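You operate a simulated robot arm through the tools that you are given. There is no shell and no other tool. Be economical: measure what you need, move in short steps, check, and stop when the job is done.

The job below is to be done with a simulated two-armed robot. You get a single attempt, and the scene is never put back.

## Task
Hang the 22 and 17 mm spanners on their marked pegs and put the blue gloves in the purple drawer.
Fine: close the drawer.

It is judged by the outcome, as a careful person would: the job done as asked, and still so three seconds after it is handed in. It fails if anything else is knocked over, pushed out of place, dropped, spilled or broken.

## Robot
Two 7-joint arms with fingered hands on one trunk, on a base that drives. Base frame: it is fixed to the floor where the robot stands at the start and does not move with it; the origin is under the middle of the robot, x ahead of it, y to its left, z up; the surface under the hand at the start is at about z = 900. Lengths are in mm, angles in degrees, forces in N, time in s.
The left shoulder is at the start at [25, 182, 1400], the right one opposite. With the tool pointing down near the work surface each hand reaches from about 100 to 740 mm from the robot's upright axis, wherever it stands, measured 20 degrees to its own side. Places, roughly: glove pack [-5250, -4750, 750]; inside of the purple drawer [400, -600, 700]; purple drawer [300, -600, 800]. Payload 3.8 kg a hand.
The tool frame of a hand sits at the grasp point between the pads (the TCP): z along the fingers, y along the line on which they close. The tips reach 30 mm beyond it. The gripper opens to 104 mm. The gripper's body begins 35 mm behind the TCP. The gripper is a hand of 4 fingers: y runs from the thumb to the fingers, the wrist lies at [-17, -104, -178] in the tool frame.
Orientation is told as [roll, pitch, yaw] about the base's x, y, z axes, in that order, counted from this pose: with the fingers straight down and the wrist toward the robot, the tool's x, y and z point along [0, 1, 0], [1, 0, 0] and [0, 0, -1] of the base frame.

## Interface
- The arms move only by the tool move_arm. It takes "left_commands", "right_commands" or both (then of equal length, played together; a hand with none holds still); each is a list that holds one entry, the list of rows, each a list of 6 numbers: the turn, a rotation vector about the tool's x, y, z in degrees, then the shift along the tool's x, y, z in mm. In form: [[[wx, wy, wz, tx, ty, tz], ...]]. A call has 1 to 20 rows; each row is the pose to reach, as a shift and turn from the pose commanded when the call began, along the tool's axes at that moment. A row lasts 0.2 s, in which the tool goes at most 50 mm and 8.6 degrees; a call with a longer step from one row to the next is refused whole. A pose out of reach is approached as far as the arm can. The call stops where the force on the tool passes 50 N (or 10 N more than at its start, if that is more) or the arm is blocked; 0.2 s more then pass. In this call time passes only in rows, and 0.2 s behind the last. It gives the time, the measured TCP pose, the force on the tool (base axes), the opening and the grip force at its end, in the units of the frame above (readings bear some noise), with the torque about the TCP (base axes, N m) and any sound that the robot's microphone picked up.
- Cameras (640 x 400 px; columns grow to the right, rows downward): "scene" is now at [96.6, -31, 1590.5]; the picture's right is [-0.38, -0.92, 0.00], its down [-0.47, 0.19, -0.86] and it looks along [0.80, -0.33, -0.51] (base axes); focal length 214 px, centre (320, 200). "left" rides on the left gripper at [-66, -90, -126] in its tool frame; the picture's right is [-0.78, -0.30, 0.56], its down [0.57, -0.70, 0.42] and it looks along [0.27, 0.65, 0.71] (tool axes); focal length 275 px, centre (320, 200). "right" rides on the right gripper at [66, -90, -126] in its tool frame; the picture's right is [-0.78, 0.30, -0.56], its down [-0.57, -0.70, 0.42] and it looks along [-0.26, 0.65, 0.71] (tool axes); focal length 275 px, centre (320, 200). There is no depth. A picture from a camera that has moved, and an enlarged one, comes with that camera's place and axes in the base frame and with its lens. The place of the scene camera against the robot may be out by one fixed shift of up to 12 mm in any direction.
- get_image(camera): a new picture of that camera. No time passes.
- lift_body(by): slides the trunk up (or, below 0, down) by that many mm; the arms and the scene camera ride with it, the base frame stays. It gives what a move gives, with no picture.
- roll_base(legs): drives the robot by 1 to 6 legs, each [ahead, left, turn to the left] in mm, mm and degrees, along the robot's own axes; the way and the turn of a leg run together, so that a leg with both is an arc; at most 1500 mm and 180 degrees a leg. The arms and the cameras ride along, it lands a little off, and it stops where it bumps. It gives what a move gives.
- move_fingers(index, middle, ring, thumb_bend, thumb_turn, hand): sets how far each is bent, from 0 (flat) to 1 (curled in); at 0.3 the hand is open as for a grip, at 0.7 the pads meet at the TCP. One left out holds its place. A second passes; each finger stops where it meets its share of the squeeze, and holds until it gets a number again. It is the only way to open and close the hand. It gives what a move gives, with no picture; readings hold the bend of each and the force on the fingers (four entries, about 0 where the hand has none), thumb and palm. thumb_turn goes from beside the hand (0) to across from the fingers (1), as for a grip.
- aim_head(pan, tilt): turns the head with the scene camera to pan (to the left, within 86 degrees either way) and tilt (down, from -29 to 69), counted from straight ahead of the robot. It gives what a move gives.
- inspect(camera, box): a new picture of the part [left, top, right, bottom] of that camera's present view, enlarged. No time passes.
- close_job(): hands the job in; it is judged then, once.

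Go step by step. Nothing tells you exact positions but the pictures and the camera data: compare them with the known pose of the tool, close in by small moves and look again before you grip or let go. The budget is 120 turns and 92 pictures, counting those below and the enlarged ones. Unless the task says otherwise, let go and move clear before handing in, and close with one line.

The tools are called after "Request:" as a command line: name --argument value ..., lists and objects as JSON in quotes. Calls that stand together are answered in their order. move_arm: Moves the arms, as the interface text tells. Its arguments: {"type":"object","properties":{"left_commands":{"type":"array","items":{"type":"array","items":{"type":"array","items":{"type":"number"}}}},"right_commands":{"type":"array","items":{"type":"array","items":{"type":"array","items":{"type":"number"}}}}},"required":[]} The other tools are called the same way: lift_body (by) slides the trunk up or down; move_fingers (index, middle, ring, thumb_bend, thumb_turn, hand) moves the fingers one by one; roll_base (legs) drives the base; aim_head (pan, tilt) turns the head that bears the scene camera; get_image (camera) takes a picture; inspect (camera, box) takes an enlarged picture of a part of a camera's view; close_job () hands the job in.

At the start:

```text
time_s: 0.0
left_ee_pos: [357.6, -67.9, 1569.2]
left_tool_rot: [0.0, -0.1, 0.0]
left_wrist_force: [0.8, -0.1, -0.4]
left_wrist_torque: [0.01, 0.02, 0.0]
left_gripper_width: 103.4
left_grip_force: 0.1
left_shape: jaw
left_bend: [0.3, 0.3, 0.3, 0.3, 0.97]
left_finger forces: [0.1, 0.1, 0.1, 0.0, 0.1, 0.0]
right_ee_pos: [406.0, -437.2, 1440.0]
right_tool_rot: [0.0, 0.0, 0.2]
right_wrist_force: [-0.3, 0.3, 0.6]
right_wrist_torque: [0.0, -0.03, -0.02]
right_gripper_width: 103.5
right_grip_force: 0.0
right_shape: jaw
right_bend: [0.3, 0.3, 0.3, 0.3, 0.97]
right_finger forces: [0.1, 0.0, 0.0, 0.0, 0.0, 0.0]
trunk travel left (down, up): [-550.0, 206.0]
robot x, y, heading: [-1.0, -1.1, -0.0]
head pan, tilt: [-22.5, 30.5]
```

scene: 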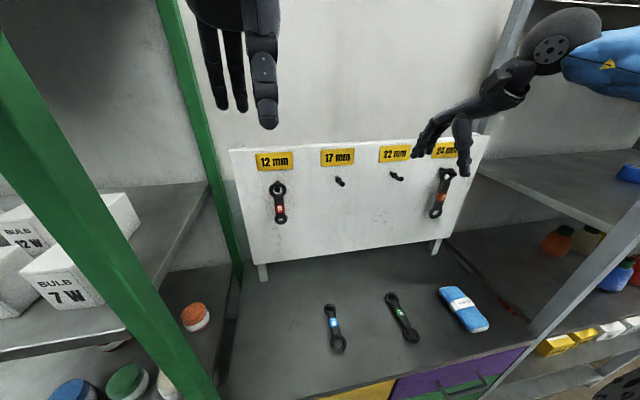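
right: 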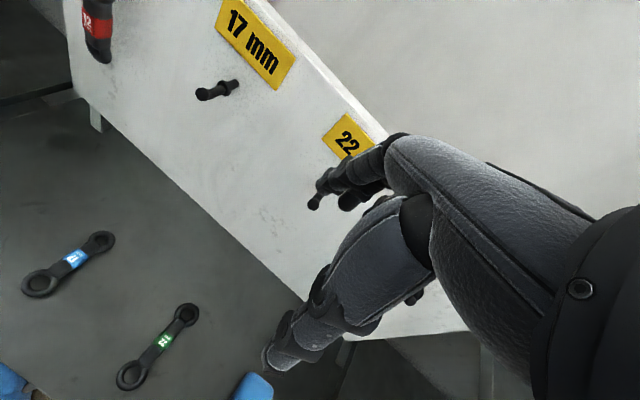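
left: 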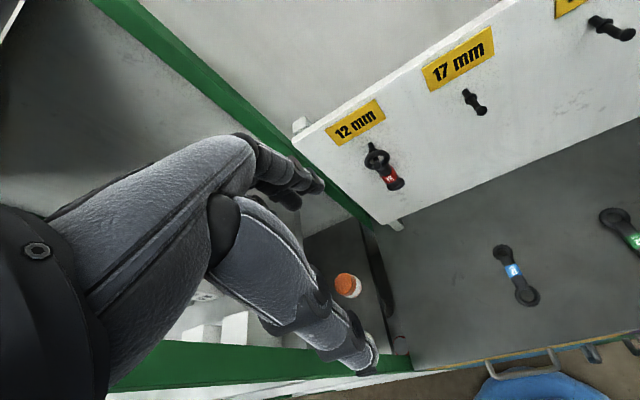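

I see the bench with a pegboard, two loose spanners, and a blue item with a white band. I'll look closer at these first.

Request:
inspect --camera "scene" --box '[300, 270, 540, 400]'

Request:
inspect --camera "scene" --box '[240, 130, 490, 270]'

Request:
aim_head --pan -45 --tilt 50

Request:
get_image --camera "scene"

```text
2.67 times, centred on (420, 335) of scene
camera zoom: at [96.6, -31.0, 1590.5], right [-0.38, -0.92, 0.0], down [-0.47, 0.19, -0.86], along [0.8, -0.33, -0.51], focal length 572 px, centre (53, -160)
```

zoom: 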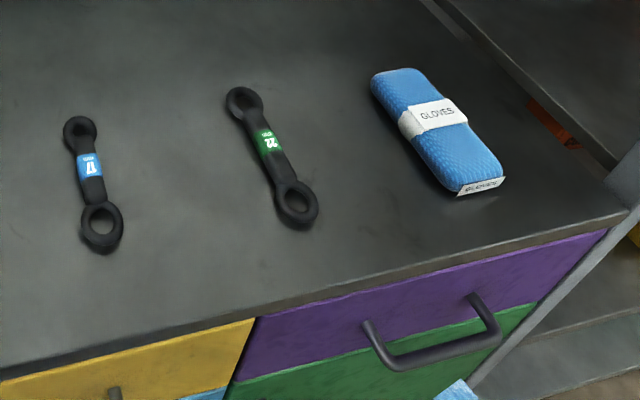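

```text
2.56 times, centred on (365, 200) of scene
camera zoom: at [96.6, -31.0, 1590.5], right [-0.38, -0.92, 0.0], down [-0.47, 0.19, -0.86], along [0.8, -0.33, -0.51], focal length 549 px, centre (205, 200)
```

zoom: 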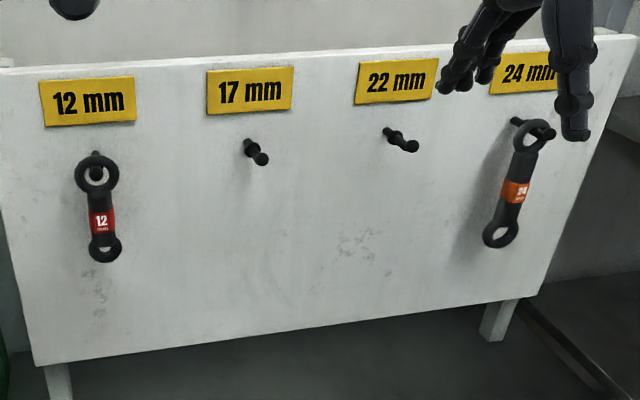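

```text
time_s: 0.9
left_ee_pos: [357.7, -67.9, 1569.6]
left_tool_rot: [-0.1, 0.0, 0.0]
left_wrist_force: [-0.4, -0.1, 0.8]
left_wrist_torque: [-0.01, -0.01, 0.0]
left_gripper_width: 103.5
left_grip_force: 0.0
left_shape: jaw
left_bend: [0.3, 0.3, 0.3, 0.3, 0.97]
left_finger forces: [0.0, 0.0, 0.0, 0.0, 0.1, 0.1]
right_ee_pos: [405.0, -436.9, 1439.5]
right_tool_rot: [0.0, 0.0, 0.0]
right_wrist_force: [0.1, 0.8, -0.4]
right_wrist_torque: [-0.02, 0.01, 0.02]
right_gripper_width: 103.5
right_grip_force: 0.0
right_shape: jaw
right_bend: [0.3, 0.3, 0.3, 0.3, 0.97]
right_finger forces: [0.0, 0.0, 0.0, 0.0, 0.0, 0.0]
trunk travel left (down, up): [-550.0, 206.0]
robot x, y, heading: [1.6, -2.6, -0.3]
head pan, tilt: [-45.0, 50.0]
```

```text
86 pictures are left
camera scene: at [67.8, -51.0, 1561.8], right [-0.71, -0.71, 0.0], down [-0.54, 0.54, -0.64], along [0.46, -0.45, -0.77], focal length 214 px, centre (320, 200)
```

scene: 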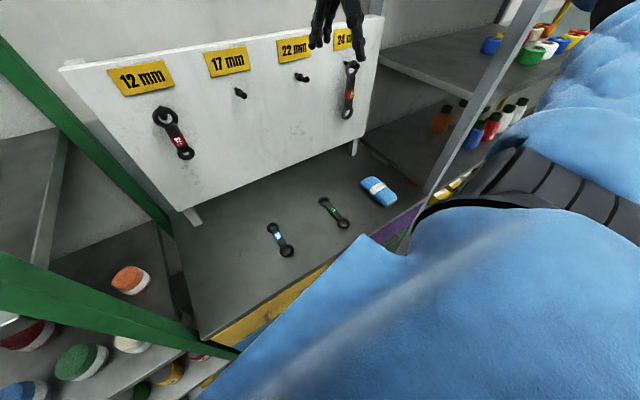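

The pack on the bench says GLOVES, so I take that to be the blue gloves. The bench is turned about -12°, and both spanners lie with their large ring toward me. The 22 is near [385,-437,900] and its peg near [600,-510,1295]. I'll yaw the right hand so it closes across the spanner and look at it with the wrist camera.

Request:
move_arm --right_commands '[[[0, 0, -8, 0, -2, 25], [0, 0, -16, 0, -4, 50], [0, 0, -24, 0, -6, 75], [0, 0, -32, 0, -8, 100], [0, 0, -40, 0, -10, 125], [0, 0, -48, 0, -12, 150], [0, 0, -56, 0, -14, 175], [0, 0, -64, 0, -16, 200], [0, 0, -71, 0, -18, 225], [0, 0, -78, 0, -20, 250]]]'

Request:
get_image --camera "right"

Request:
get_image --camera "scene"

```text
time_s: 3.1
left_ee_pos: [356.7, -67.9, 1570.5]
left_tool_rot: [0.1, 0.0, 0.0]
left_wrist_force: [-0.4, 0.4, 0.3]
left_wrist_torque: [0.02, -0.03, -0.01]
left_gripper_width: 103.4
left_grip_force: 0.1
left_shape: jaw
left_bend: [0.3, 0.3, 0.3, 0.3, 0.97]
left_finger forces: [0.0, 0.0, 0.0, 0.0, 0.0, 0.1]
right_ee_pos: [331.2, -198.4, 1227.0]
right_tool_rot: [-0.6, 0.3, 59.4]
right_wrist_force: [-0.2, 0.5, -0.8]
right_wrist_torque: [-0.03, 0.02, 0.02]
right_gripper_width: 103.9
right_grip_force: 0.1
right_shape: jaw
right_bend: [0.3, 0.3, 0.3, 0.3, 0.97]
right_finger forces: [0.0, 0.0, 0.1, 0.0, 0.0, 0.0]
right hand out of reach, approached as far as the arm can: row 3, 4, 5, 6, 7, 8, 9, 10
trunk travel left (down, up): [-550.0, 206.0]
robot x, y, heading: [-0.9, -0.1, -0.1]
head pan, tilt: [-45.0, 50.0]
```

```text
85 pictures are left
camera right: at [227.0, -241.5, 1350.3], right [0.81, -0.13, 0.56], down [0.14, -0.9, -0.41], along [0.56, 0.42, -0.71], focal length 275 px, centre (320, 200)
```

right: 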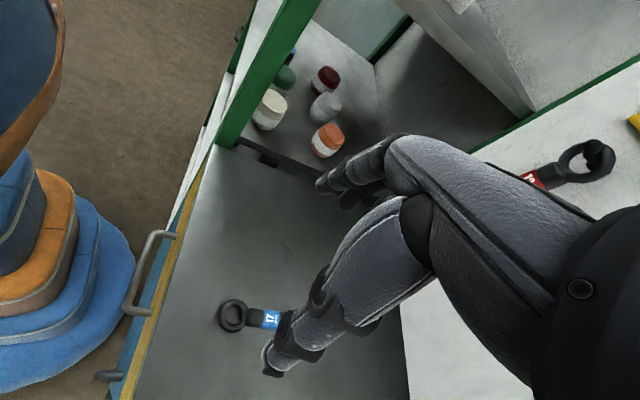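

```text
84 pictures are left
camera scene: at [67.0, -50.4, 1561.8], right [-0.71, -0.71, 0.0], down [-0.54, 0.54, -0.64], along [0.45, -0.45, -0.77], focal length 214 px, centre (320, 200)
```

scene: 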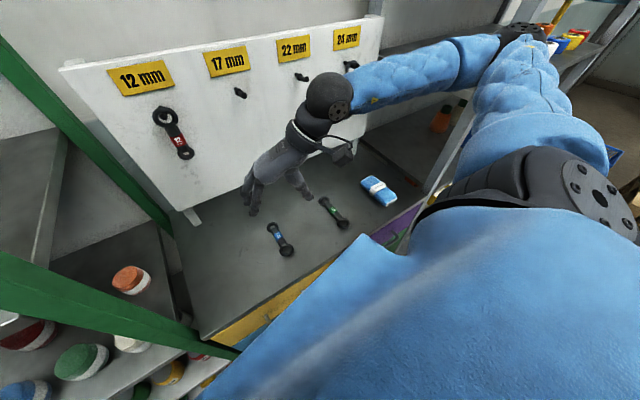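

A palm-out yaw is beyond this arm's reach. Instead I'll pick up at yaw -102 (palm left), turn the spanner, set it down and re-grip it the other way round. First I'll undo the last move.

Request:
move_arm --right_commands '[[[0, 0, 8, 0, 0, -25], [0, 0, 16, 0, 0, -50], [0, 0, 24, 0, 0, -75], [0, 0, 32, 0, 0, -100], [0, 0, 40, 0, 0, -125], [0, 0, 48, 0, 0, -150], [0, 0, 56, 0, 0, -175], [0, 0, 64, 0, 0, -200], [0, 0, 72, 0, 0, -225], [0, 0, 78, 0, 0, -240]]]'

```text
time_s: 5.3
left_ee_pos: [357.2, -68.7, 1570.2]
left_tool_rot: [-0.1, -0.1, 0.0]
left_wrist_force: [-0.6, 0.4, 0.4]
left_wrist_torque: [-0.02, -0.03, -0.03]
left_gripper_width: 103.6
left_grip_force: 0.0
left_shape: jaw
left_bend: [0.3, 0.3, 0.3, 0.3, 0.97]
left_finger forces: [0.0, 0.0, 0.0, 0.0, 0.1, 0.0]
right_ee_pos: [322.2, -188.5, 1466.4]
right_tool_rot: [-0.4, -0.6, -18.9]
right_wrist_force: [-0.5, 0.2, -1.1]
right_wrist_torque: [0.0, 0.0, 0.01]
right_gripper_width: 103.6
right_grip_force: 0.1
right_shape: jaw
right_bend: [0.3, 0.3, 0.3, 0.3, 0.97]
right_finger forces: [0.1, 0.0, 0.1, 0.0, 0.1, 0.1]
right hand out of reach, approached as far as the arm can: row 2, 3, 4, 5
trunk travel left (down, up): [-550.0, 206.0]
robot x, y, heading: [4.4, 0.1, 0.0]
head pan, tilt: [-45.0, 50.0]
```

The hand is free again, at yaw -19. Now it goes to yaw -102 above the 22 spanner.

Request:
move_arm --right_commands '[[[0, 0, 8, -20, 13, 10], [0, 0, 16, -40, 26, 30], [0, 0, 24, -60, 39, 55], [0, 0, 32, -80, 52, 80], [0, 0, 40, -100, 65, 105], [0, 0, 48, -120, 78, 130], [0, 0, 56, -140, 91, 155], [0, 0, 64, -160, 104, 180], [0, 0, 72, -180, 117, 205], [0, 0, 78, -200, 130, 235], [0, 0, 83, -215, 141, 266]]]'

Request:
get_image --camera "right"

Request:
get_image --camera "scene"

```text
time_s: 7.7
left_ee_pos: [359.1, -70.1, 1569.4]
left_tool_rot: [0.0, 0.0, 0.0]
left_wrist_force: [0.6, -1.0, -0.2]
left_wrist_torque: [0.02, 0.0, -0.03]
left_gripper_width: 103.9
left_grip_force: 0.1
left_shape: jaw
left_bend: [0.3, 0.3, 0.3, 0.3, 0.97]
left_finger forces: [0.0, 0.0, 0.0, 0.0, 0.0, 0.1]
right_ee_pos: [392.3, -439.3, 1202.4]
right_tool_rot: [0.5, -0.4, -101.7]
right_wrist_force: [0.2, 0.3, -0.5]
right_wrist_torque: [0.02, 0.04, 0.01]
right_gripper_width: 103.7
right_grip_force: 0.1
right_shape: jaw
right_bend: [0.3, 0.3, 0.3, 0.3, 0.97]
right_finger forces: [0.0, 0.0, 0.1, 0.0, 0.1, 0.0]
trunk travel left (down, up): [-550.0, 206.0]
robot x, y, heading: [1.0, 3.2, 0.1]
head pan, tilt: [-45.0, 50.0]
```

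```text
83 pictures are left
camera right: at [473.8, -364.6, 1327.4], right [-0.82, -0.13, 0.55], down [-0.42, 0.8, -0.43], along [-0.39, -0.59, -0.71], focal length 275 px, centre (320, 200)
```

right: 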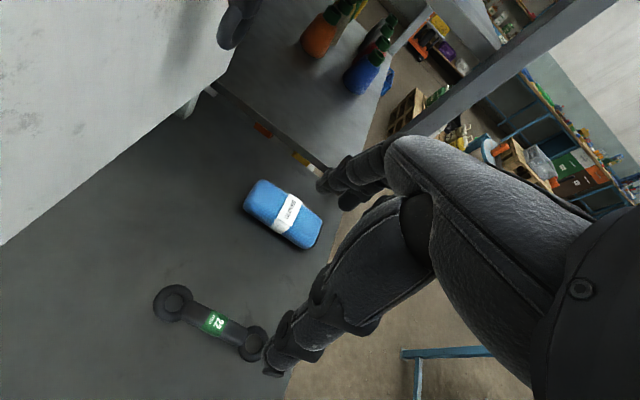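

```text
82 pictures are left
camera scene: at [68.8, -51.8, 1561.6], right [-0.71, -0.71, 0.0], down [-0.54, 0.54, -0.64], along [0.45, -0.45, -0.77], focal length 214 px, centre (320, 200)
```

scene: 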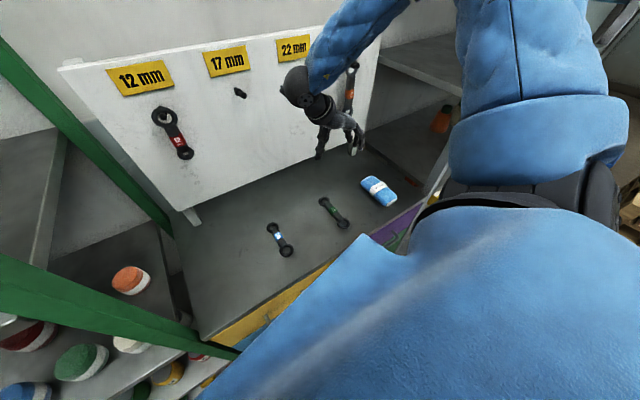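

The palm-left pose is reachable, and the 22's shaft centre is at about [375,-432]. I'll descend to just above it and check.

Request:
move_arm --right_commands '[[[0, 0, 0, -5, -1, 45], [0, 0, 0, -10, -2, 90], [0, 0, 0, -14, -3, 135], [0, 0, 0, -18, -3, 180], [0, 0, 0, -18, -3, 215], [0, 0, 0, -18, -3, 237]]]'

Request:
get_image --camera "right"

Request:
inspect --camera "scene" --box '[230, 130, 430, 260]'

```text
time_s: 9.1
left_ee_pos: [359.2, -69.3, 1568.5]
left_tool_rot: [0.1, 0.0, 0.0]
left_wrist_force: [-0.2, -0.3, -0.9]
left_wrist_torque: [-0.05, 0.0, 0.01]
left_gripper_width: 103.8
left_grip_force: 0.0
left_shape: jaw
left_bend: [0.3, 0.3, 0.3, 0.3, 0.97]
left_finger forces: [0.0, 0.0, 0.0, 0.0, 0.1, 0.0]
right_ee_pos: [360.4, -450.6, 1023.2]
right_tool_rot: [0.4, -0.5, -101.6]
right_wrist_force: [-0.7, -0.9, -0.6]
right_wrist_torque: [-0.01, -0.03, -0.01]
right_gripper_width: 103.8
right_grip_force: 0.1
right_shape: jaw
right_bend: [0.3, 0.3, 0.3, 0.3, 0.97]
right_finger forces: [0.1, 0.0, 0.0, 0.0, 0.0, 0.0]
right hand out of reach, approached as far as the arm can: row 4, 5, 6
trunk travel left (down, up): [-550.0, 206.0]
robot x, y, heading: [-2.7, -2.8, -0.2]
head pan, tilt: [-45.0, 50.0]
```

```text
81 pictures are left
camera right: at [442.0, -374.1, 1148.2], right [-0.82, -0.13, 0.55], down [-0.42, 0.8, -0.43], along [-0.39, -0.59, -0.71], focal length 275 px, centre (320, 200)
```

right: 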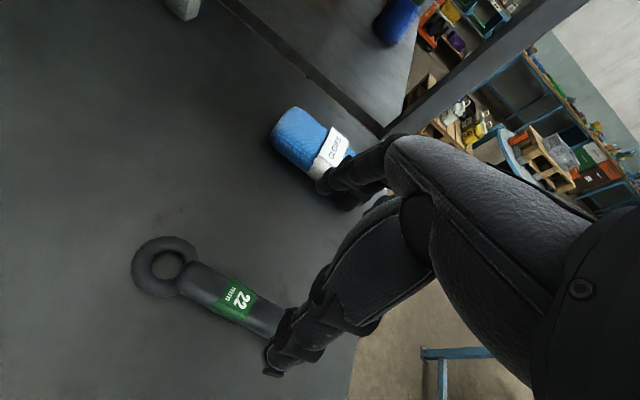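

```text
3.08 times, centred on (330, 195) of scene
camera zoom: at [68.1, -51.2, 1561.7], right [-0.71, -0.71, 0.0], down [-0.54, 0.54, -0.64], along [0.45, -0.45, -0.77], focal length 660 px, centre (289, 215)
```

zoom: 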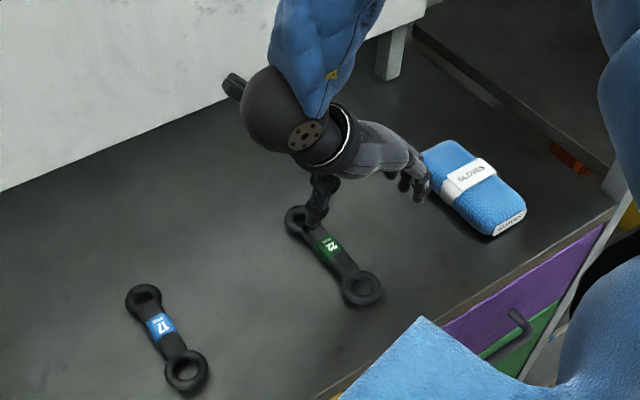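

The trunk is too high for reaching the table here. I'll raise the hand and lower the trunk.

Request:
move_arm --right_commands '[[[0, 0, 0, 2, -5, -45], [0, 0, 0, 6, -12, -90], [0, 0, 0, 11, -22, -130], [0, 0, 0, 11, -22, -170]]]'

Request:
lift_body --by -200

Request:
get_image --camera "right"

```text
time_s: 10.1
left_ee_pos: [356.1, -68.8, 1571.0]
left_tool_rot: [-0.1, -0.1, 0.0]
left_wrist_force: [0.7, -0.4, -0.4]
left_wrist_torque: [0.02, -0.02, 0.0]
left_gripper_width: 103.7
left_grip_force: 0.0
left_shape: jaw
left_bend: [0.3, 0.3, 0.3, 0.3, 0.97]
left_finger forces: [0.0, 0.0, 0.1, 0.0, 0.1, 0.0]
right_ee_pos: [374.0, -429.4, 1194.3]
right_tool_rot: [0.3, -0.5, -101.6]
right_wrist_force: [-0.1, -1.1, 0.5]
right_wrist_torque: [0.01, -0.02, -0.01]
right_gripper_width: 103.7
right_grip_force: 0.1
right_shape: jaw
right_bend: [0.3, 0.3, 0.3, 0.3, 0.97]
right_finger forces: [0.1, 0.1, 0.0, 0.0, 0.0, 0.0]
trunk travel left (down, up): [-550.0, 206.0]
robot x, y, heading: [0.9, -0.9, -0.0]
head pan, tilt: [-45.0, 50.0]
```

```text
time_s: 12.2
left_ee_pos: [356.9, -68.3, 1369.2]
left_tool_rot: [0.0, -0.1, 0.0]
left_wrist_force: [-0.9, 0.2, -0.8]
left_wrist_torque: [0.02, 0.01, 0.03]
left_gripper_width: 103.7
left_grip_force: 0.1
left_shape: jaw
left_bend: [0.3, 0.3, 0.3, 0.3, 0.97]
left_finger forces: [0.0, 0.0, 0.0, 0.0, 0.1, 0.0]
right_ee_pos: [374.4, -429.5, 994.1]
right_tool_rot: [0.5, -0.4, -101.8]
right_wrist_force: [0.2, 0.3, 0.3]
right_wrist_torque: [-0.02, 0.03, 0.01]
right_gripper_width: 103.8
right_grip_force: 0.1
right_shape: jaw
right_bend: [0.3, 0.3, 0.3, 0.3, 0.97]
right_finger forces: [0.0, 0.0, 0.0, 0.1, 0.0, 0.0]
trunk travel left (down, up): [-350.0, 406.0]
robot x, y, heading: [3.8, -1.4, -0.1]
head pan, tilt: [-45.0, 50.0]
```

```text
79 pictures are left
camera right: at [456.1, -353.1, 1119.0], right [-0.82, -0.13, 0.55], down [-0.42, 0.8, -0.44], along [-0.39, -0.59, -0.71], focal length 275 px, centre (320, 200)
```

right: 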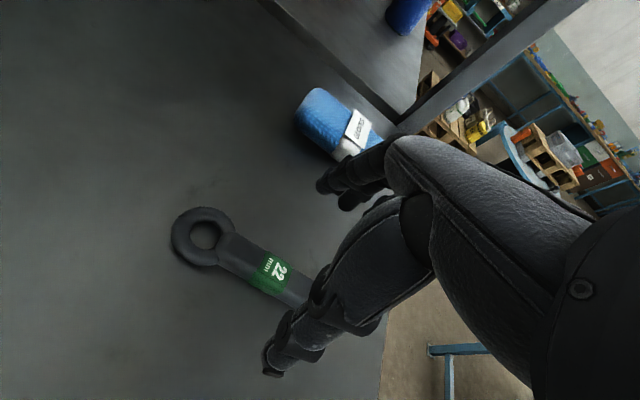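

The hand is centred over the label at [375,-431]. I'll descend slowly.

Request:
move_arm --right_commands '[[[0, 0, 0, 0, 1, 25], [0, 0, 0, 0, 2, 45], [0, 0, 0, 0, 2, 55], [0, 0, 0, 0, 2, 59]]]'

Request:
get_image --camera "right"

Request:
inspect --camera "scene" --box '[200, 50, 480, 250]'

```text
time_s: 13.2
left_ee_pos: [357.8, -68.2, 1369.3]
left_tool_rot: [0.0, -0.1, 0.0]
left_wrist_force: [0.5, -0.6, -0.5]
left_wrist_torque: [0.0, 0.01, 0.01]
left_gripper_width: 103.5
left_grip_force: 0.0
left_shape: jaw
left_bend: [0.3, 0.3, 0.3, 0.3, 0.97]
left_finger forces: [0.0, 0.0, 0.0, 0.1, 0.0, 0.0]
right_ee_pos: [374.3, -431.8, 934.6]
right_tool_rot: [0.6, -0.5, -101.6]
right_wrist_force: [0.8, 0.0, 0.1]
right_wrist_torque: [-0.01, 0.01, 0.03]
right_gripper_width: 104.0
right_grip_force: 0.0
right_shape: jaw
right_bend: [0.3, 0.3, 0.3, 0.3, 0.97]
right_finger forces: [0.1, 0.0, 0.0, 0.1, 0.1, 0.0]
trunk travel left (down, up): [-350.0, 406.0]
robot x, y, heading: [1.5, 1.8, 0.0]
head pan, tilt: [-45.0, 50.0]
```

```text
78 pictures are left
camera right: at [456.5, -356.0, 1059.2], right [-0.82, -0.13, 0.55], down [-0.42, 0.8, -0.43], along [-0.39, -0.59, -0.71], focal length 275 px, centre (320, 200)
```

right: 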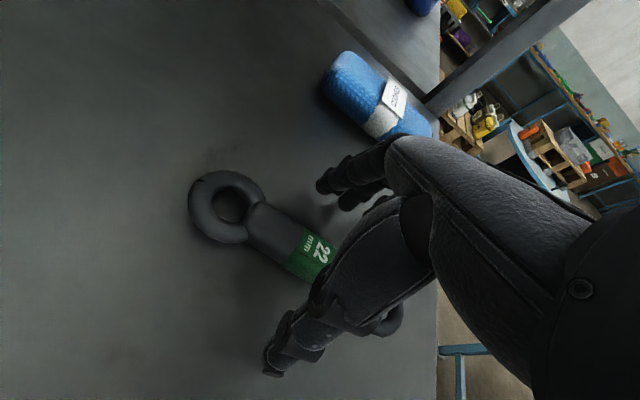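

```text
2.00 times, centred on (340, 150) of scene
camera zoom: at [106.4, -50.9, 1360.5], right [-0.71, -0.71, 0.0], down [-0.54, 0.54, -0.64], along [0.45, -0.45, -0.77], focal length 429 px, centre (280, 300)
```

zoom: 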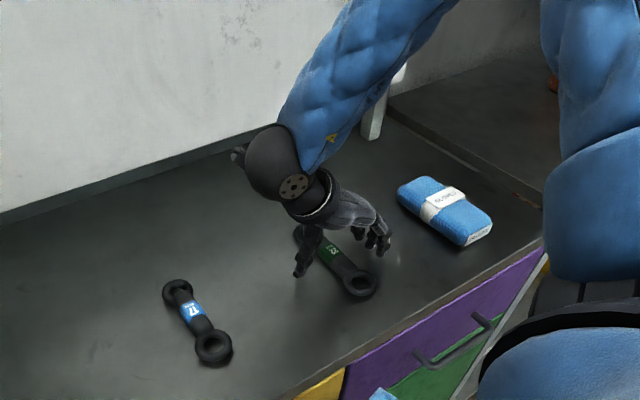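

The spanner lies between thumb and fingers. I'll close on it.

Request:
move_fingers --hand "right" --index 0.7 --middle 0.7 --ring 0.7 --thumb_bend 0.7

Request:
get_image --camera "right"

```text
time_s: 14.2
left_ee_pos: [358.6, -67.9, 1369.1]
left_tool_rot: [0.0, 0.1, 0.0]
left_wrist_force: [-0.4, -0.3, -0.5]
left_wrist_torque: [-0.01, -0.01, 0.0]
left_gripper_width: 103.6
left_grip_force: 0.0
left_shape: jaw
left_bend: [0.3, 0.3, 0.3, 0.3, 0.97]
left_finger forces: [0.0, 0.0, 0.0, 0.0, 0.0, 0.0]
right_ee_pos: [374.1, -431.6, 934.7]
right_tool_rot: [0.6, -0.4, -101.6]
right_wrist_force: [0.5, 0.2, 0.3]
right_wrist_torque: [0.03, -0.05, 0.0]
right_gripper_width: 23.0
right_grip_force: 9.8
right_shape: fingers
right_bend: [0.64, 0.66, 0.68, 0.61, 0.95]
right_finger forces: [4.9, 3.6, 1.4, 0.0, 9.8, 0.1]
trunk travel left (down, up): [-350.0, 406.0]
robot x, y, heading: [-3.6, -2.4, 0.0]
head pan, tilt: [-45.0, 50.0]
```

```text
76 pictures are left
camera right: at [456.5, -355.9, 1059.3], right [-0.82, -0.13, 0.55], down [-0.42, 0.8, -0.44], along [-0.39, -0.59, -0.71], focal length 275 px, centre (320, 200)
```

right: 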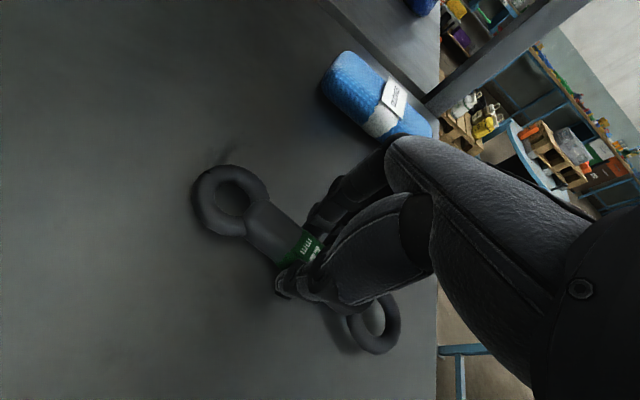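

The 22 is gripped. I'll lift it, rotate it about +118° to yaw ≈ +16, and see what's reached.

Request:
move_arm --right_commands '[[[0, 0, 0, 0, 0, -20], [0, 0, 0, 0, 0, -60], [0, 0, 0, 0, 0, -100], [0, 0, -8, -2, -2, -120], [0, 0, -16, -5, -4, -120], [0, 0, -24, -8, -6, -120], [0, 0, -32, -11, -8, -120], [0, 0, -40, -14, -10, -120], [0, 0, -48, -17, -12, -120], [0, 0, -56, -20, -14, -120], [0, 0, -64, -23, -16, -120], [0, 0, -72, -26, -18, -120], [0, 0, -80, -29, -20, -120], [0, 0, -88, -32, -22, -120], [0, 0, -96, -35, -25, -120], [0, 0, -104, -35, -25, -120], [0, 0, -112, -35, -25, -120], [0, 0, -118, -35, -25, -120]]]'

Request:
get_image --camera "right"

```text
time_s: 18.0
left_ee_pos: [357.8, -70.5, 1370.4]
left_tool_rot: [0.2, 0.0, 0.0]
left_wrist_force: [0.1, -0.6, -1.3]
left_wrist_torque: [-0.01, 0.0, -0.01]
left_gripper_width: 103.5
left_grip_force: 0.0
left_shape: jaw
left_bend: [0.3, 0.3, 0.3, 0.3, 0.97]
left_finger forces: [0.1, 0.1, 0.0, 0.0, 0.1, 0.0]
right_ee_pos: [345.8, -399.9, 1054.7]
right_tool_rot: [-0.6, -0.3, 16.2]
right_wrist_force: [-0.1, 0.0, -2.3]
right_wrist_torque: [0.0, -0.01, -0.05]
right_gripper_width: 23.2
right_grip_force: 9.2
right_shape: fingers
right_bend: [0.64, 0.67, 0.68, 0.61, 0.95]
right_finger forces: [4.7, 3.3, 1.2, 0.1, 9.2, 0.1]
right hand out of reach, approached as far as the arm can: row 10, 11, 12, 13, 14, 15
trunk travel left (down, up): [-350.0, 406.0]
robot x, y, heading: [0.8, -1.7, -0.1]
head pan, tilt: [-45.0, 50.0]
```

```text
75 pictures are left
camera right: at [238.9, -361.2, 1178.4], right [0.5, -0.66, 0.57], down [-0.51, -0.75, -0.42], along [0.7, -0.08, -0.71], focal length 275 px, centre (320, 200)
```

right: 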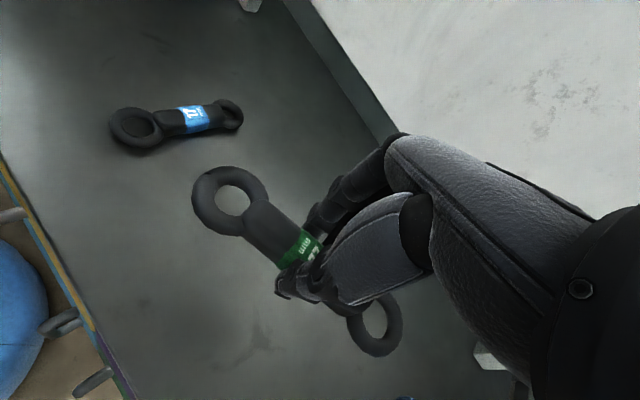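

Yaw +16 is reached. I'll try turning further, since that makes the re-grip easier.

Request:
move_arm --right_commands '[[[0, 0, -8, 0, 0, 0], [0, 0, -16, 0, 0, 0], [0, 0, -24, 0, 0, 0], [0, 0, -32, 0, 0, 0]]]'

```text
time_s: 19.0
left_ee_pos: [358.5, -66.8, 1368.8]
left_tool_rot: [0.1, 0.1, 0.0]
left_wrist_force: [0.5, -0.3, 0.5]
left_wrist_torque: [-0.02, 0.02, -0.01]
left_gripper_width: 103.9
left_grip_force: 0.0
left_shape: jaw
left_bend: [0.3, 0.3, 0.3, 0.3, 0.97]
left_finger forces: [0.0, 0.1, 0.0, 0.0, 0.0, 0.0]
right_ee_pos: [344.5, -398.7, 1054.1]
right_tool_rot: [-0.6, -0.1, 20.4]
right_wrist_force: [-0.1, 0.1, -2.3]
right_wrist_torque: [-0.07, 0.0, 0.02]
right_gripper_width: 23.2
right_grip_force: 9.4
right_shape: fingers
right_bend: [0.64, 0.67, 0.69, 0.62, 0.95]
right_finger forces: [5.0, 3.3, 1.0, 0.1, 9.4, 0.0]
right hand out of reach, approached as far as the arm can: row 1, 2, 3, 4
trunk travel left (down, up): [-350.0, 406.0]
robot x, y, heading: [-1.8, -2.2, -0.1]
head pan, tilt: [-45.0, 50.0]
```

+20° is the limit. I'll set the spanner down here at about [345,-399].

Request:
move_arm --right_commands '[[[0, 0, 0, 0, 0, 45], [0, 0, 0, 0, 0, 85], [0, 0, 0, 0, 0, 105], [0, 0, 0, 0, 0, 114], [0, 0, 0, 0, 0, 118]]]'

Request:
move_fingers --hand "right" --index 0.3 --middle 0.3 --ring 0.3 --thumb_bend 0.3

Request:
get_image --camera "right"

```text
time_s: 20.2
left_ee_pos: [357.4, -68.5, 1369.8]
left_tool_rot: [0.0, 0.1, 0.1]
left_wrist_force: [-0.1, 0.0, 0.1]
left_wrist_torque: [-0.01, -0.01, -0.03]
left_gripper_width: 103.7
left_grip_force: 0.0
left_shape: jaw
left_bend: [0.3, 0.3, 0.3, 0.3, 0.97]
left_finger forces: [0.1, 0.0, 0.0, 0.1, 0.0, 0.0]
right_ee_pos: [343.5, -400.5, 936.9]
right_tool_rot: [-0.6, -0.1, 20.3]
right_wrist_force: [0.3, -0.3, -1.0]
right_wrist_torque: [0.05, 0.0, 0.02]
right_gripper_width: 23.1
right_grip_force: 9.4
right_shape: fingers
right_bend: [0.64, 0.67, 0.69, 0.62, 0.95]
right_finger forces: [5.1, 3.0, 1.1, 0.0, 9.4, 0.0]
trunk travel left (down, up): [-350.0, 406.0]
robot x, y, heading: [-0.4, -0.7, 0.2]
head pan, tilt: [-45.0, 50.0]
```

```text
time_s: 21.2
left_ee_pos: [358.6, -68.0, 1369.1]
left_tool_rot: [-0.1, -0.1, 0.0]
left_wrist_force: [0.3, -0.5, 0.3]
left_wrist_torque: [0.01, -0.01, 0.01]
left_gripper_width: 103.4
left_grip_force: 0.1
left_shape: jaw
left_bend: [0.3, 0.3, 0.3, 0.3, 0.97]
left_finger forces: [0.0, 0.0, 0.0, 0.0, 0.1, 0.1]
right_ee_pos: [344.6, -400.4, 936.4]
right_tool_rot: [-0.6, -0.2, 20.4]
right_wrist_force: [-0.5, 0.1, 0.6]
right_wrist_torque: [0.0, -0.02, -0.02]
right_gripper_width: 104.3
right_grip_force: 0.0
right_shape: fingers
right_bend: [0.3, 0.3, 0.3, 0.3, 0.97]
right_finger forces: [0.0, 0.0, 0.0, 0.0, 0.1, 0.0]
trunk travel left (down, up): [-350.0, 406.0]
robot x, y, heading: [-2.9, 1.9, 0.1]
head pan, tilt: [-45.0, 50.0]
```

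```text
74 pictures are left
camera right: at [236.6, -368.7, 1060.4], right [0.54, -0.62, 0.57], down [-0.46, -0.78, -0.42], along [0.7, -0.03, -0.71], focal length 275 px, centre (320, 200)
```

right: 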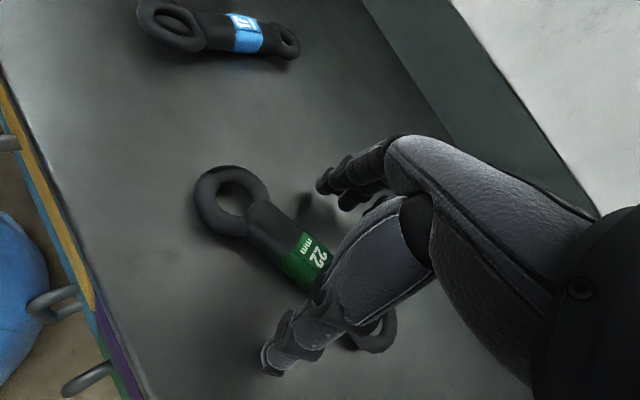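

Released. I'll rise and rotate toward yaw -160 to re-grip.

Request:
move_arm --right_commands '[[[0, 0, 0, 0, 0, -40], [0, 0, 0, 0, 0, -80], [0, 0, 0, 0, 0, -120], [0, 0, 8, 0, 0, -120], [0, 0, 16, 0, 0, -120], [0, 0, 24, 0, 0, -120], [0, 0, 32, 0, 0, -120], [0, 0, 40, 0, 0, -120], [0, 0, 48, 0, 0, -120], [0, 0, 56, 0, 0, -120], [0, 0, 64, 0, 0, -120], [0, 0, 72, 0, 0, -120], [0, 0, 80, 0, 0, -120], [0, 0, 88, 0, 0, -120], [0, 0, 96, 0, 0, -120], [0, 0, 104, 0, 0, -120], [0, 0, 112, 0, 0, -120], [0, 0, 120, 0, 0, -120], [0, 0, 128, 0, 0, -120], [0, 0, 136, 0, 0, -120]]]'

Request:
move_arm --right_commands '[[[0, 0, 8, 0, 0, 0], [0, 0, 16, 0, 0, 0], [0, 0, 24, 0, 0, 0], [0, 0, 32, 0, 0, 0], [0, 0, 40, 0, 0, 0], [0, 0, 44.4, 0, 0, 0]]]'

Request:
get_image --camera "right"

```text
time_s: 25.4
left_ee_pos: [357.8, -68.4, 1369.2]
left_tool_rot: [-0.1, 0.0, 0.1]
left_wrist_force: [-0.4, -0.4, 0.5]
left_wrist_torque: [0.02, -0.02, 0.02]
left_gripper_width: 103.3
left_grip_force: 0.1
left_shape: jaw
left_bend: [0.3, 0.3, 0.3, 0.3, 0.97]
left_finger forces: [0.0, 0.0, 0.0, 0.0, 0.1, 0.1]
right_ee_pos: [344.7, -399.7, 1056.9]
right_tool_rot: [0.6, -0.3, -115.8]
right_wrist_force: [0.5, -0.8, 0.3]
right_wrist_torque: [-0.03, -0.01, -0.01]
right_gripper_width: 104.6
right_grip_force: 0.0
right_shape: fingers
right_bend: [0.3, 0.3, 0.3, 0.3, 0.97]
right_finger forces: [0.0, 0.0, 0.1, 0.1, 0.1, 0.0]
right hand out of reach, approached as far as the arm can: row 6, 7, 8, 9, 10, 11, 12, 13, 14
trunk travel left (down, up): [-350.0, 406.0]
robot x, y, heading: [2.2, -1.2, 0.4]
head pan, tilt: [-45.0, 50.0]
```

```text
time_s: 26.8
left_ee_pos: [357.4, -69.9, 1369.4]
left_tool_rot: [0.0, -0.1, 0.0]
left_wrist_force: [0.0, 0.7, -0.3]
left_wrist_torque: [-0.01, 0.0, 0.01]
left_gripper_width: 103.4
left_grip_force: 0.0
left_shape: jaw
left_bend: [0.3, 0.3, 0.3, 0.3, 0.97]
left_finger forces: [0.0, 0.0, 0.0, 0.0, 0.0, 0.1]
right_ee_pos: [343.7, -398.6, 1056.6]
right_tool_rot: [0.6, 0.2, -160.1]
right_wrist_force: [0.0, -0.2, 0.1]
right_wrist_torque: [0.0, 0.0, -0.02]
right_gripper_width: 104.7
right_grip_force: 0.1
right_shape: fingers
right_bend: [0.3, 0.3, 0.3, 0.3, 0.97]
right_finger forces: [0.0, 0.0, 0.0, 0.1, 0.0, 0.0]
trunk travel left (down, up): [-350.0, 406.0]
robot x, y, heading: [-1.7, 2.6, 0.3]
head pan, tilt: [-45.0, 50.0]
```

```text
73 pictures are left
camera right: at [450.5, -429.1, 1182.5], right [-0.55, 0.63, 0.55], down [0.47, 0.77, -0.43], along [-0.7, 0.02, -0.72], focal length 275 px, centre (320, 200)
```

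right: 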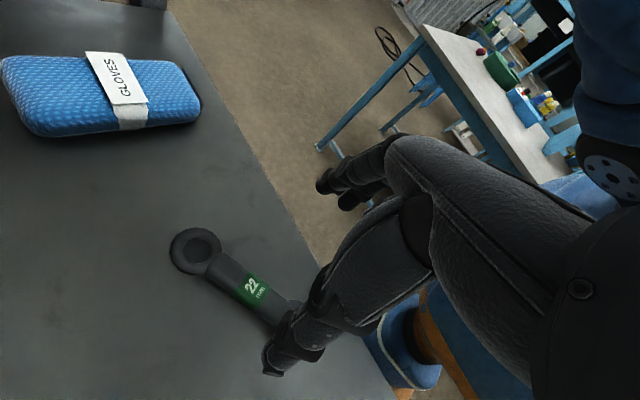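

The re-grip pose fits: the label sits right under the hand and the large ring is to the right. I'll descend and grip.

Request:
move_arm --right_commands '[[[0, 0, 0, 0, 1, 45], [0, 0, 0, 0, 3, 85], [0, 0, 0, 0, 3, 108], [0, 0, 0, 0, 3, 120], [0, 0, 0, 0, 3, 124]]]'

Request:
move_fingers --hand "right" --index 0.75 --middle 0.75 --ring 0.75 --thumb_bend 0.75

Request:
get_image --camera "right"

```text
time_s: 28.0
left_ee_pos: [357.4, -68.9, 1368.8]
left_tool_rot: [0.1, 0.0, -0.1]
left_wrist_force: [1.1, -0.6, -1.0]
left_wrist_torque: [0.01, 0.0, 0.0]
left_gripper_width: 103.8
left_grip_force: 0.1
left_shape: jaw
left_bend: [0.3, 0.3, 0.3, 0.3, 0.97]
left_finger forces: [0.0, 0.1, 0.0, 0.0, 0.0, 0.1]
right_ee_pos: [342.6, -402.0, 933.4]
right_tool_rot: [0.6, 0.2, -160.0]
right_wrist_force: [0.5, -0.4, 0.5]
right_wrist_torque: [0.03, 0.03, 0.01]
right_gripper_width: 104.4
right_grip_force: 0.1
right_shape: fingers
right_bend: [0.3, 0.3, 0.3, 0.3, 0.97]
right_finger forces: [0.0, 0.0, 0.1, 0.0, 0.0, 0.0]
trunk travel left (down, up): [-350.0, 406.0]
robot x, y, heading: [-2.7, -0.5, 0.0]
head pan, tilt: [-45.0, 50.0]
```

```text
time_s: 29.0
left_ee_pos: [358.3, -67.8, 1369.9]
left_tool_rot: [-0.1, -0.1, 0.0]
left_wrist_force: [0.8, -1.0, 0.2]
left_wrist_torque: [-0.03, 0.0, 0.01]
left_gripper_width: 103.9
left_grip_force: 0.1
left_shape: jaw
left_bend: [0.3, 0.3, 0.3, 0.3, 0.97]
left_finger forces: [0.0, 0.0, 0.0, 0.1, 0.0, 0.0]
right_ee_pos: [343.8, -400.2, 933.7]
right_tool_rot: [0.7, 0.1, -160.1]
right_wrist_force: [-0.4, -0.8, 5.3]
right_wrist_torque: [-0.04, -0.14, 0.05]
right_gripper_width: 23.0
right_grip_force: 20.6
right_shape: fingers
right_bend: [0.73, 0.73, 0.74, 0.63, 0.94]
right_finger forces: [12.7, 6.7, 2.3, 0.0, 20.4, 0.0]
trunk travel left (down, up): [-350.0, 406.0]
robot x, y, heading: [1.2, -0.4, 0.0]
head pan, tilt: [-45.0, 50.0]
```

```text
72 pictures are left
camera right: at [448.6, -431.3, 1058.9], right [-0.55, 0.63, 0.55], down [0.47, 0.77, -0.43], along [-0.69, 0.02, -0.72], focal length 275 px, centre (320, 200)
```

right: 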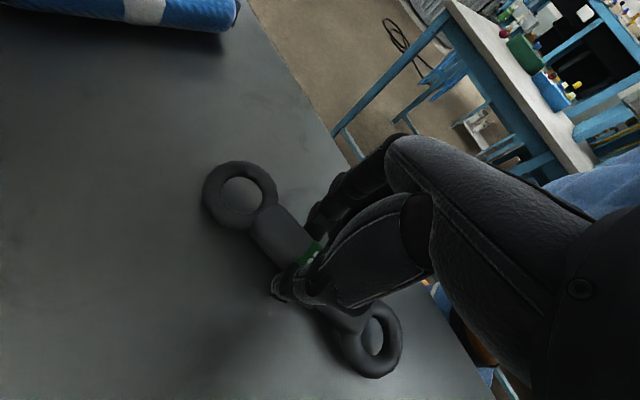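

Gripped firmly (20 N). I'll lift and turn to yaw -102, then pitch the fingers toward the board.

Request:
move_arm --right_commands '[[[0, 0, 0, 0, 0, -25], [0, 0, 0, 0, 0, -70], [0, 0, 0, 0, 0, -115], [0, 0, -8, 0, 0, -150], [0, 0, -16, 0, 0, -180], [0, 0, -24, 0, 0, -200], [0, 0, -32, 0, 0, -200], [0, 0, -40, 0, 0, -200], [0, 0, -48, 0, 0, -200], [0, 0, -56, 0, 0, -200], [0, 0, -58, 0, 0, -200]]]'

Request:
move_arm --right_commands '[[[0, 8, 0, 0, 0, 0], [0, 16, 0, 0, 0, -5], [0, 24, 0, 5, 5, -10], [0, 32, 0, 10, 10, -15], [0, 40, 0, 15, 15, -20], [0, 48, 0, 20, 20, -25], [0, 56, 0, 25, 25, -30], [0, 64, 0, 30, 30, -40], [0, 72, 0, 35, 35, -50], [0, 80, 0, 40, 40, -60], [0, 90, 0, 40, 50, -70]]]'

Request:
get_image --camera "right"

```text
time_s: 31.4
left_ee_pos: [359.0, -68.5, 1369.8]
left_tool_rot: [0.0, 0.1, 0.0]
left_wrist_force: [0.3, 0.0, 0.3]
left_wrist_torque: [0.01, 0.0, -0.01]
left_gripper_width: 103.5
left_grip_force: 0.1
left_shape: jaw
left_bend: [0.3, 0.3, 0.3, 0.3, 0.97]
left_finger forces: [0.1, 0.0, 0.0, 0.1, 0.0, 0.0]
right_ee_pos: [341.7, -398.8, 1132.8]
right_tool_rot: [0.5, -0.5, -101.9]
right_wrist_force: [0.1, 0.5, -2.4]
right_wrist_torque: [-0.03, 0.03, 0.01]
right_gripper_width: 22.6
right_grip_force: 19.6
right_shape: fingers
right_bend: [0.73, 0.73, 0.74, 0.62, 0.94]
right_finger forces: [11.9, 5.9, 2.1, 0.0, 20.2, 0.0]
trunk travel left (down, up): [-350.0, 406.0]
robot x, y, heading: [-0.1, -3.1, -0.1]
head pan, tilt: [-45.0, 50.0]
```

```text
refused: row 11 steps farther than a row can; nothing moved
```

```text
71 pictures are left
camera right: at [423.9, -324.5, 1257.2], right [-0.82, -0.12, 0.55], down [-0.41, 0.8, -0.43], along [-0.39, -0.59, -0.71], focal length 275 px, centre (320, 200)
```

right: 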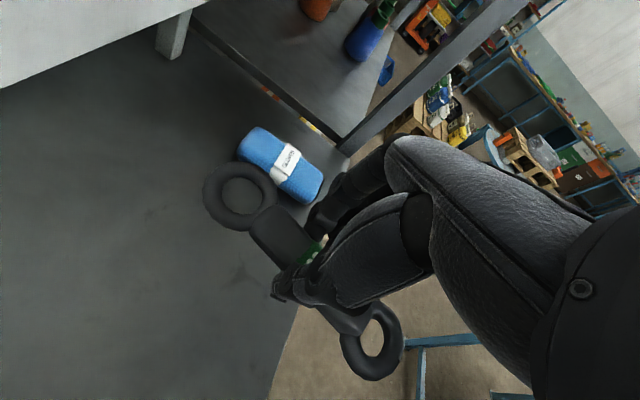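

The spanner is held well, with the large ring toward the board. Now I'll pitch the hand forward.

Request:
move_arm --right_commands '[[[0, 8, 0, 5, 5, -8], [0, 16, 0, 15, 10, -16], [0, 24, 0, 25, 15, -24], [0, 32, 0, 35, 20, -32], [0, 40, 0, 45, 25, -40], [0, 48, 0, 55, 30, -48], [0, 56, 0, 65, 35, -56], [0, 64, 0, 75, 40, -64], [0, 72, 0, 85, 45, -72], [0, 80, 0, 95, 50, -80], [0, 86, 0, 105, 55, -85], [0, 90, 0, 110, 59, -87]]]'

Request:
get_image --camera "right"

Request:
aim_head --pan -30 --tilt 15

Request:
get_image --camera "scene"

```text
time_s: 34.0
left_ee_pos: [357.6, -67.9, 1370.4]
left_tool_rot: [0.0, 0.0, 0.0]
left_wrist_force: [-0.5, 0.3, -0.7]
left_wrist_torque: [0.0, -0.02, 0.0]
left_gripper_width: 103.5
left_grip_force: 0.1
left_shape: jaw
left_bend: [0.3, 0.3, 0.3, 0.3, 0.97]
left_finger forces: [0.0, 0.1, 0.0, 0.0, 0.0, 0.0]
right_ee_pos: [446.7, -442.8, 1248.9]
right_tool_rot: [90.0, 0.2, -102.4]
right_wrist_force: [-0.3, -0.2, -2.7]
right_wrist_torque: [0.01, 0.02, -0.01]
right_gripper_width: 22.3
right_grip_force: 20.6
right_shape: fingers
right_bend: [0.73, 0.73, 0.74, 0.62, 0.94]
right_finger forces: [12.2, 6.6, 2.4, 0.1, 20.6, 0.0]
right hand out of reach, approached as far as the arm can: row 6, 7, 8, 9, 10, 11, 12
trunk travel left (down, up): [-350.0, 406.0]
robot x, y, heading: [0.4, -2.3, 0.3]
head pan, tilt: [-45.0, 50.0]
```

```text
70 pictures are left
camera right: at [345.0, -329.0, 1313.9], right [-0.61, -0.17, -0.78], down [0.57, 0.59, -0.57], along [0.56, -0.79, -0.26], focal length 275 px, centre (320, 200)
```

right: 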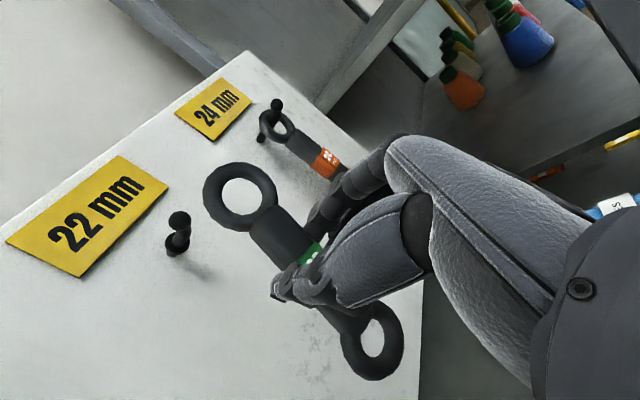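

```text
time_s: 35.0
left_ee_pos: [358.2, -68.5, 1369.5]
left_tool_rot: [0.0, 0.1, 0.0]
left_wrist_force: [-1.1, 1.5, -0.6]
left_wrist_torque: [0.0, 0.0, -0.02]
left_gripper_width: 103.5
left_grip_force: 0.1
left_shape: jaw
left_bend: [0.3, 0.3, 0.3, 0.3, 0.97]
left_finger forces: [0.1, 0.1, 0.0, 0.0, 0.0, 0.1]
right_ee_pos: [448.5, -442.9, 1248.5]
right_tool_rot: [90.0, -0.1, -102.5]
right_wrist_force: [0.2, -0.6, -1.8]
right_wrist_torque: [-0.04, 0.03, -0.01]
right_gripper_width: 22.6
right_grip_force: 21.2
right_shape: fingers
right_bend: [0.73, 0.73, 0.74, 0.62, 0.94]
right_finger forces: [12.2, 6.5, 2.5, 0.0, 20.7, 0.0]
trunk travel left (down, up): [-350.0, 406.0]
robot x, y, heading: [-2.4, 2.5, -0.0]
head pan, tilt: [-30.0, 15.0]
```

```text
69 pictures are left
camera scene: at [133.0, -43.5, 1414.1], right [-0.5, -0.87, 0.0], down [-0.23, 0.13, -0.97], along [0.84, -0.48, -0.26], focal length 214 px, centre (320, 200)
```

scene: 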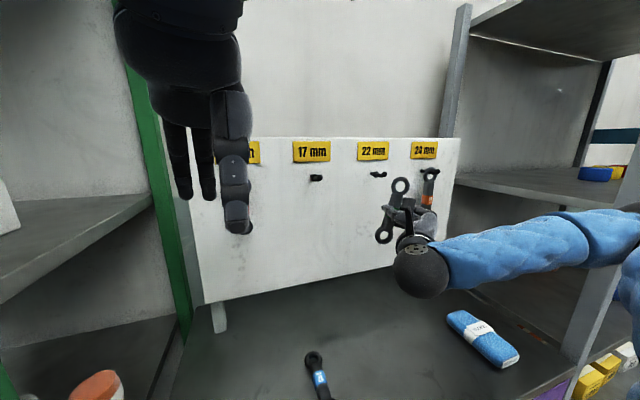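

The fingers-forward pose works. I'll zoom in on the pegs to see their shape.

Request:
inspect --camera "right" --box '[120, 80, 360, 280]'

Request:
inspect --camera "scene" --box '[290, 130, 450, 260]'

```text
2.00 times, centred on (240, 180) of right
camera zoom: at [345.1, -328.9, 1314.0], right [-0.61, -0.17, -0.78], down [0.56, 0.59, -0.57], along [0.56, -0.79, -0.26], focal length 551 px, centre (480, 240)
```

zoom: 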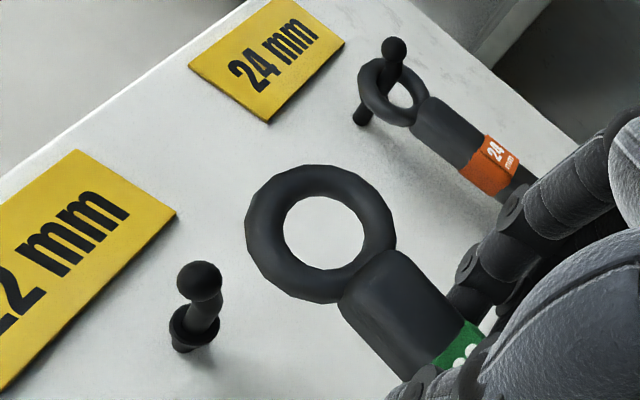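

```text
3.08 times, centred on (370, 195) of scene
camera zoom: at [133.0, -43.5, 1414.1], right [-0.5, -0.87, 0.0], down [-0.23, 0.13, -0.97], along [0.84, -0.48, -0.26], focal length 660 px, centre (166, 215)
```

zoom: 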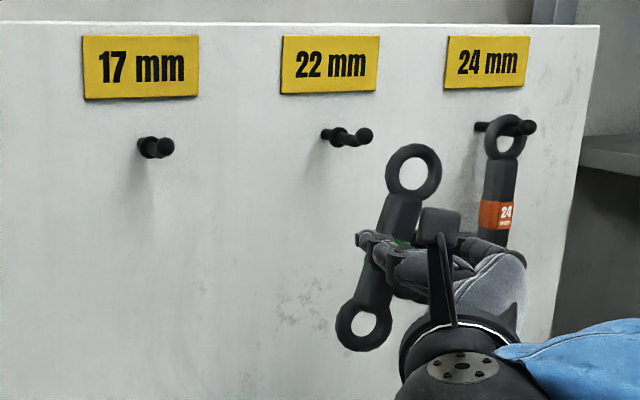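

The peg runs from about [590,-477,1326] on the board to a knob at about [531,-463,1334]. The spanner is tilted about 16° in the grip, so I'll roll the hand to make it vertical and line the ring up in front of the knob.

Request:
move_arm --right_commands '[[[0, 0, -5, 8, 3, 0], [0, 0, -10, 16, 6, 0], [0, 0, -16, 24, 9, 5], [0, 0, -16, 24, 9, 19]]]'

Request:
inspect --camera "right" --box '[120, 80, 420, 400]'

Request:
inspect --camera "scene" --box '[290, 130, 450, 260]'

```text
time_s: 36.0
left_ee_pos: [358.2, -69.9, 1369.7]
left_tool_rot: [0.1, 0.0, 0.0]
left_wrist_force: [-0.6, -0.4, 1.3]
left_wrist_torque: [0.02, 0.01, 0.01]
left_gripper_width: 103.9
left_grip_force: 0.1
left_shape: jaw
left_bend: [0.3, 0.3, 0.3, 0.3, 0.97]
left_finger forces: [0.0, 0.0, 0.0, 0.0, 0.0, 0.0]
right_ee_pos: [461.8, -410.5, 1300.2]
right_tool_rot: [90.2, -16.3, -102.3]
right_wrist_force: [-0.8, 0.4, -2.2]
right_wrist_torque: [-0.02, 0.06, -0.03]
right_gripper_width: 22.8
right_grip_force: 20.6
right_shape: fingers
right_bend: [0.73, 0.73, 0.74, 0.62, 0.94]
right_finger forces: [12.1, 6.4, 2.4, 0.1, 20.9, 0.0]
right hand out of reach, approached as far as the arm can: row 1, 2, 3, 4
trunk travel left (down, up): [-350.0, 406.0]
robot x, y, heading: [-1.9, 1.6, 0.1]
head pan, tilt: [-30.0, 15.0]
```

```text
1.25 times, centred on (270, 240) of right
camera zoom: at [361.3, -281.1, 1336.9], right [-0.65, -0.37, -0.66], down [0.53, 0.41, -0.74], along [0.55, -0.83, -0.07], focal length 344 px, centre (382, 150)
```

zoom: 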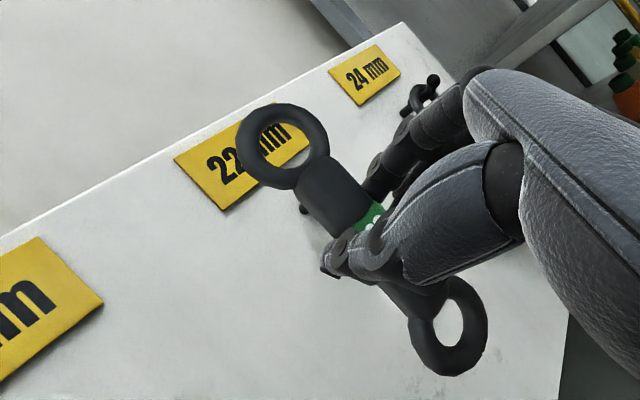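

```text
3.08 times, centred on (370, 195) of scene
camera zoom: at [132.7, -44.0, 1414.1], right [-0.5, -0.87, 0.0], down [-0.22, 0.13, -0.97], along [0.84, -0.48, -0.26], focal length 660 px, centre (166, 215)
```

zoom: 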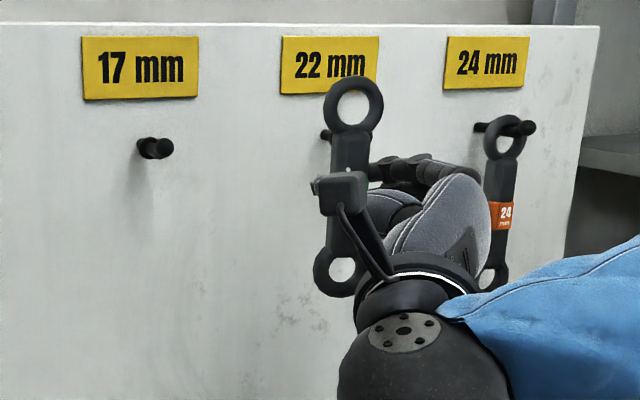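

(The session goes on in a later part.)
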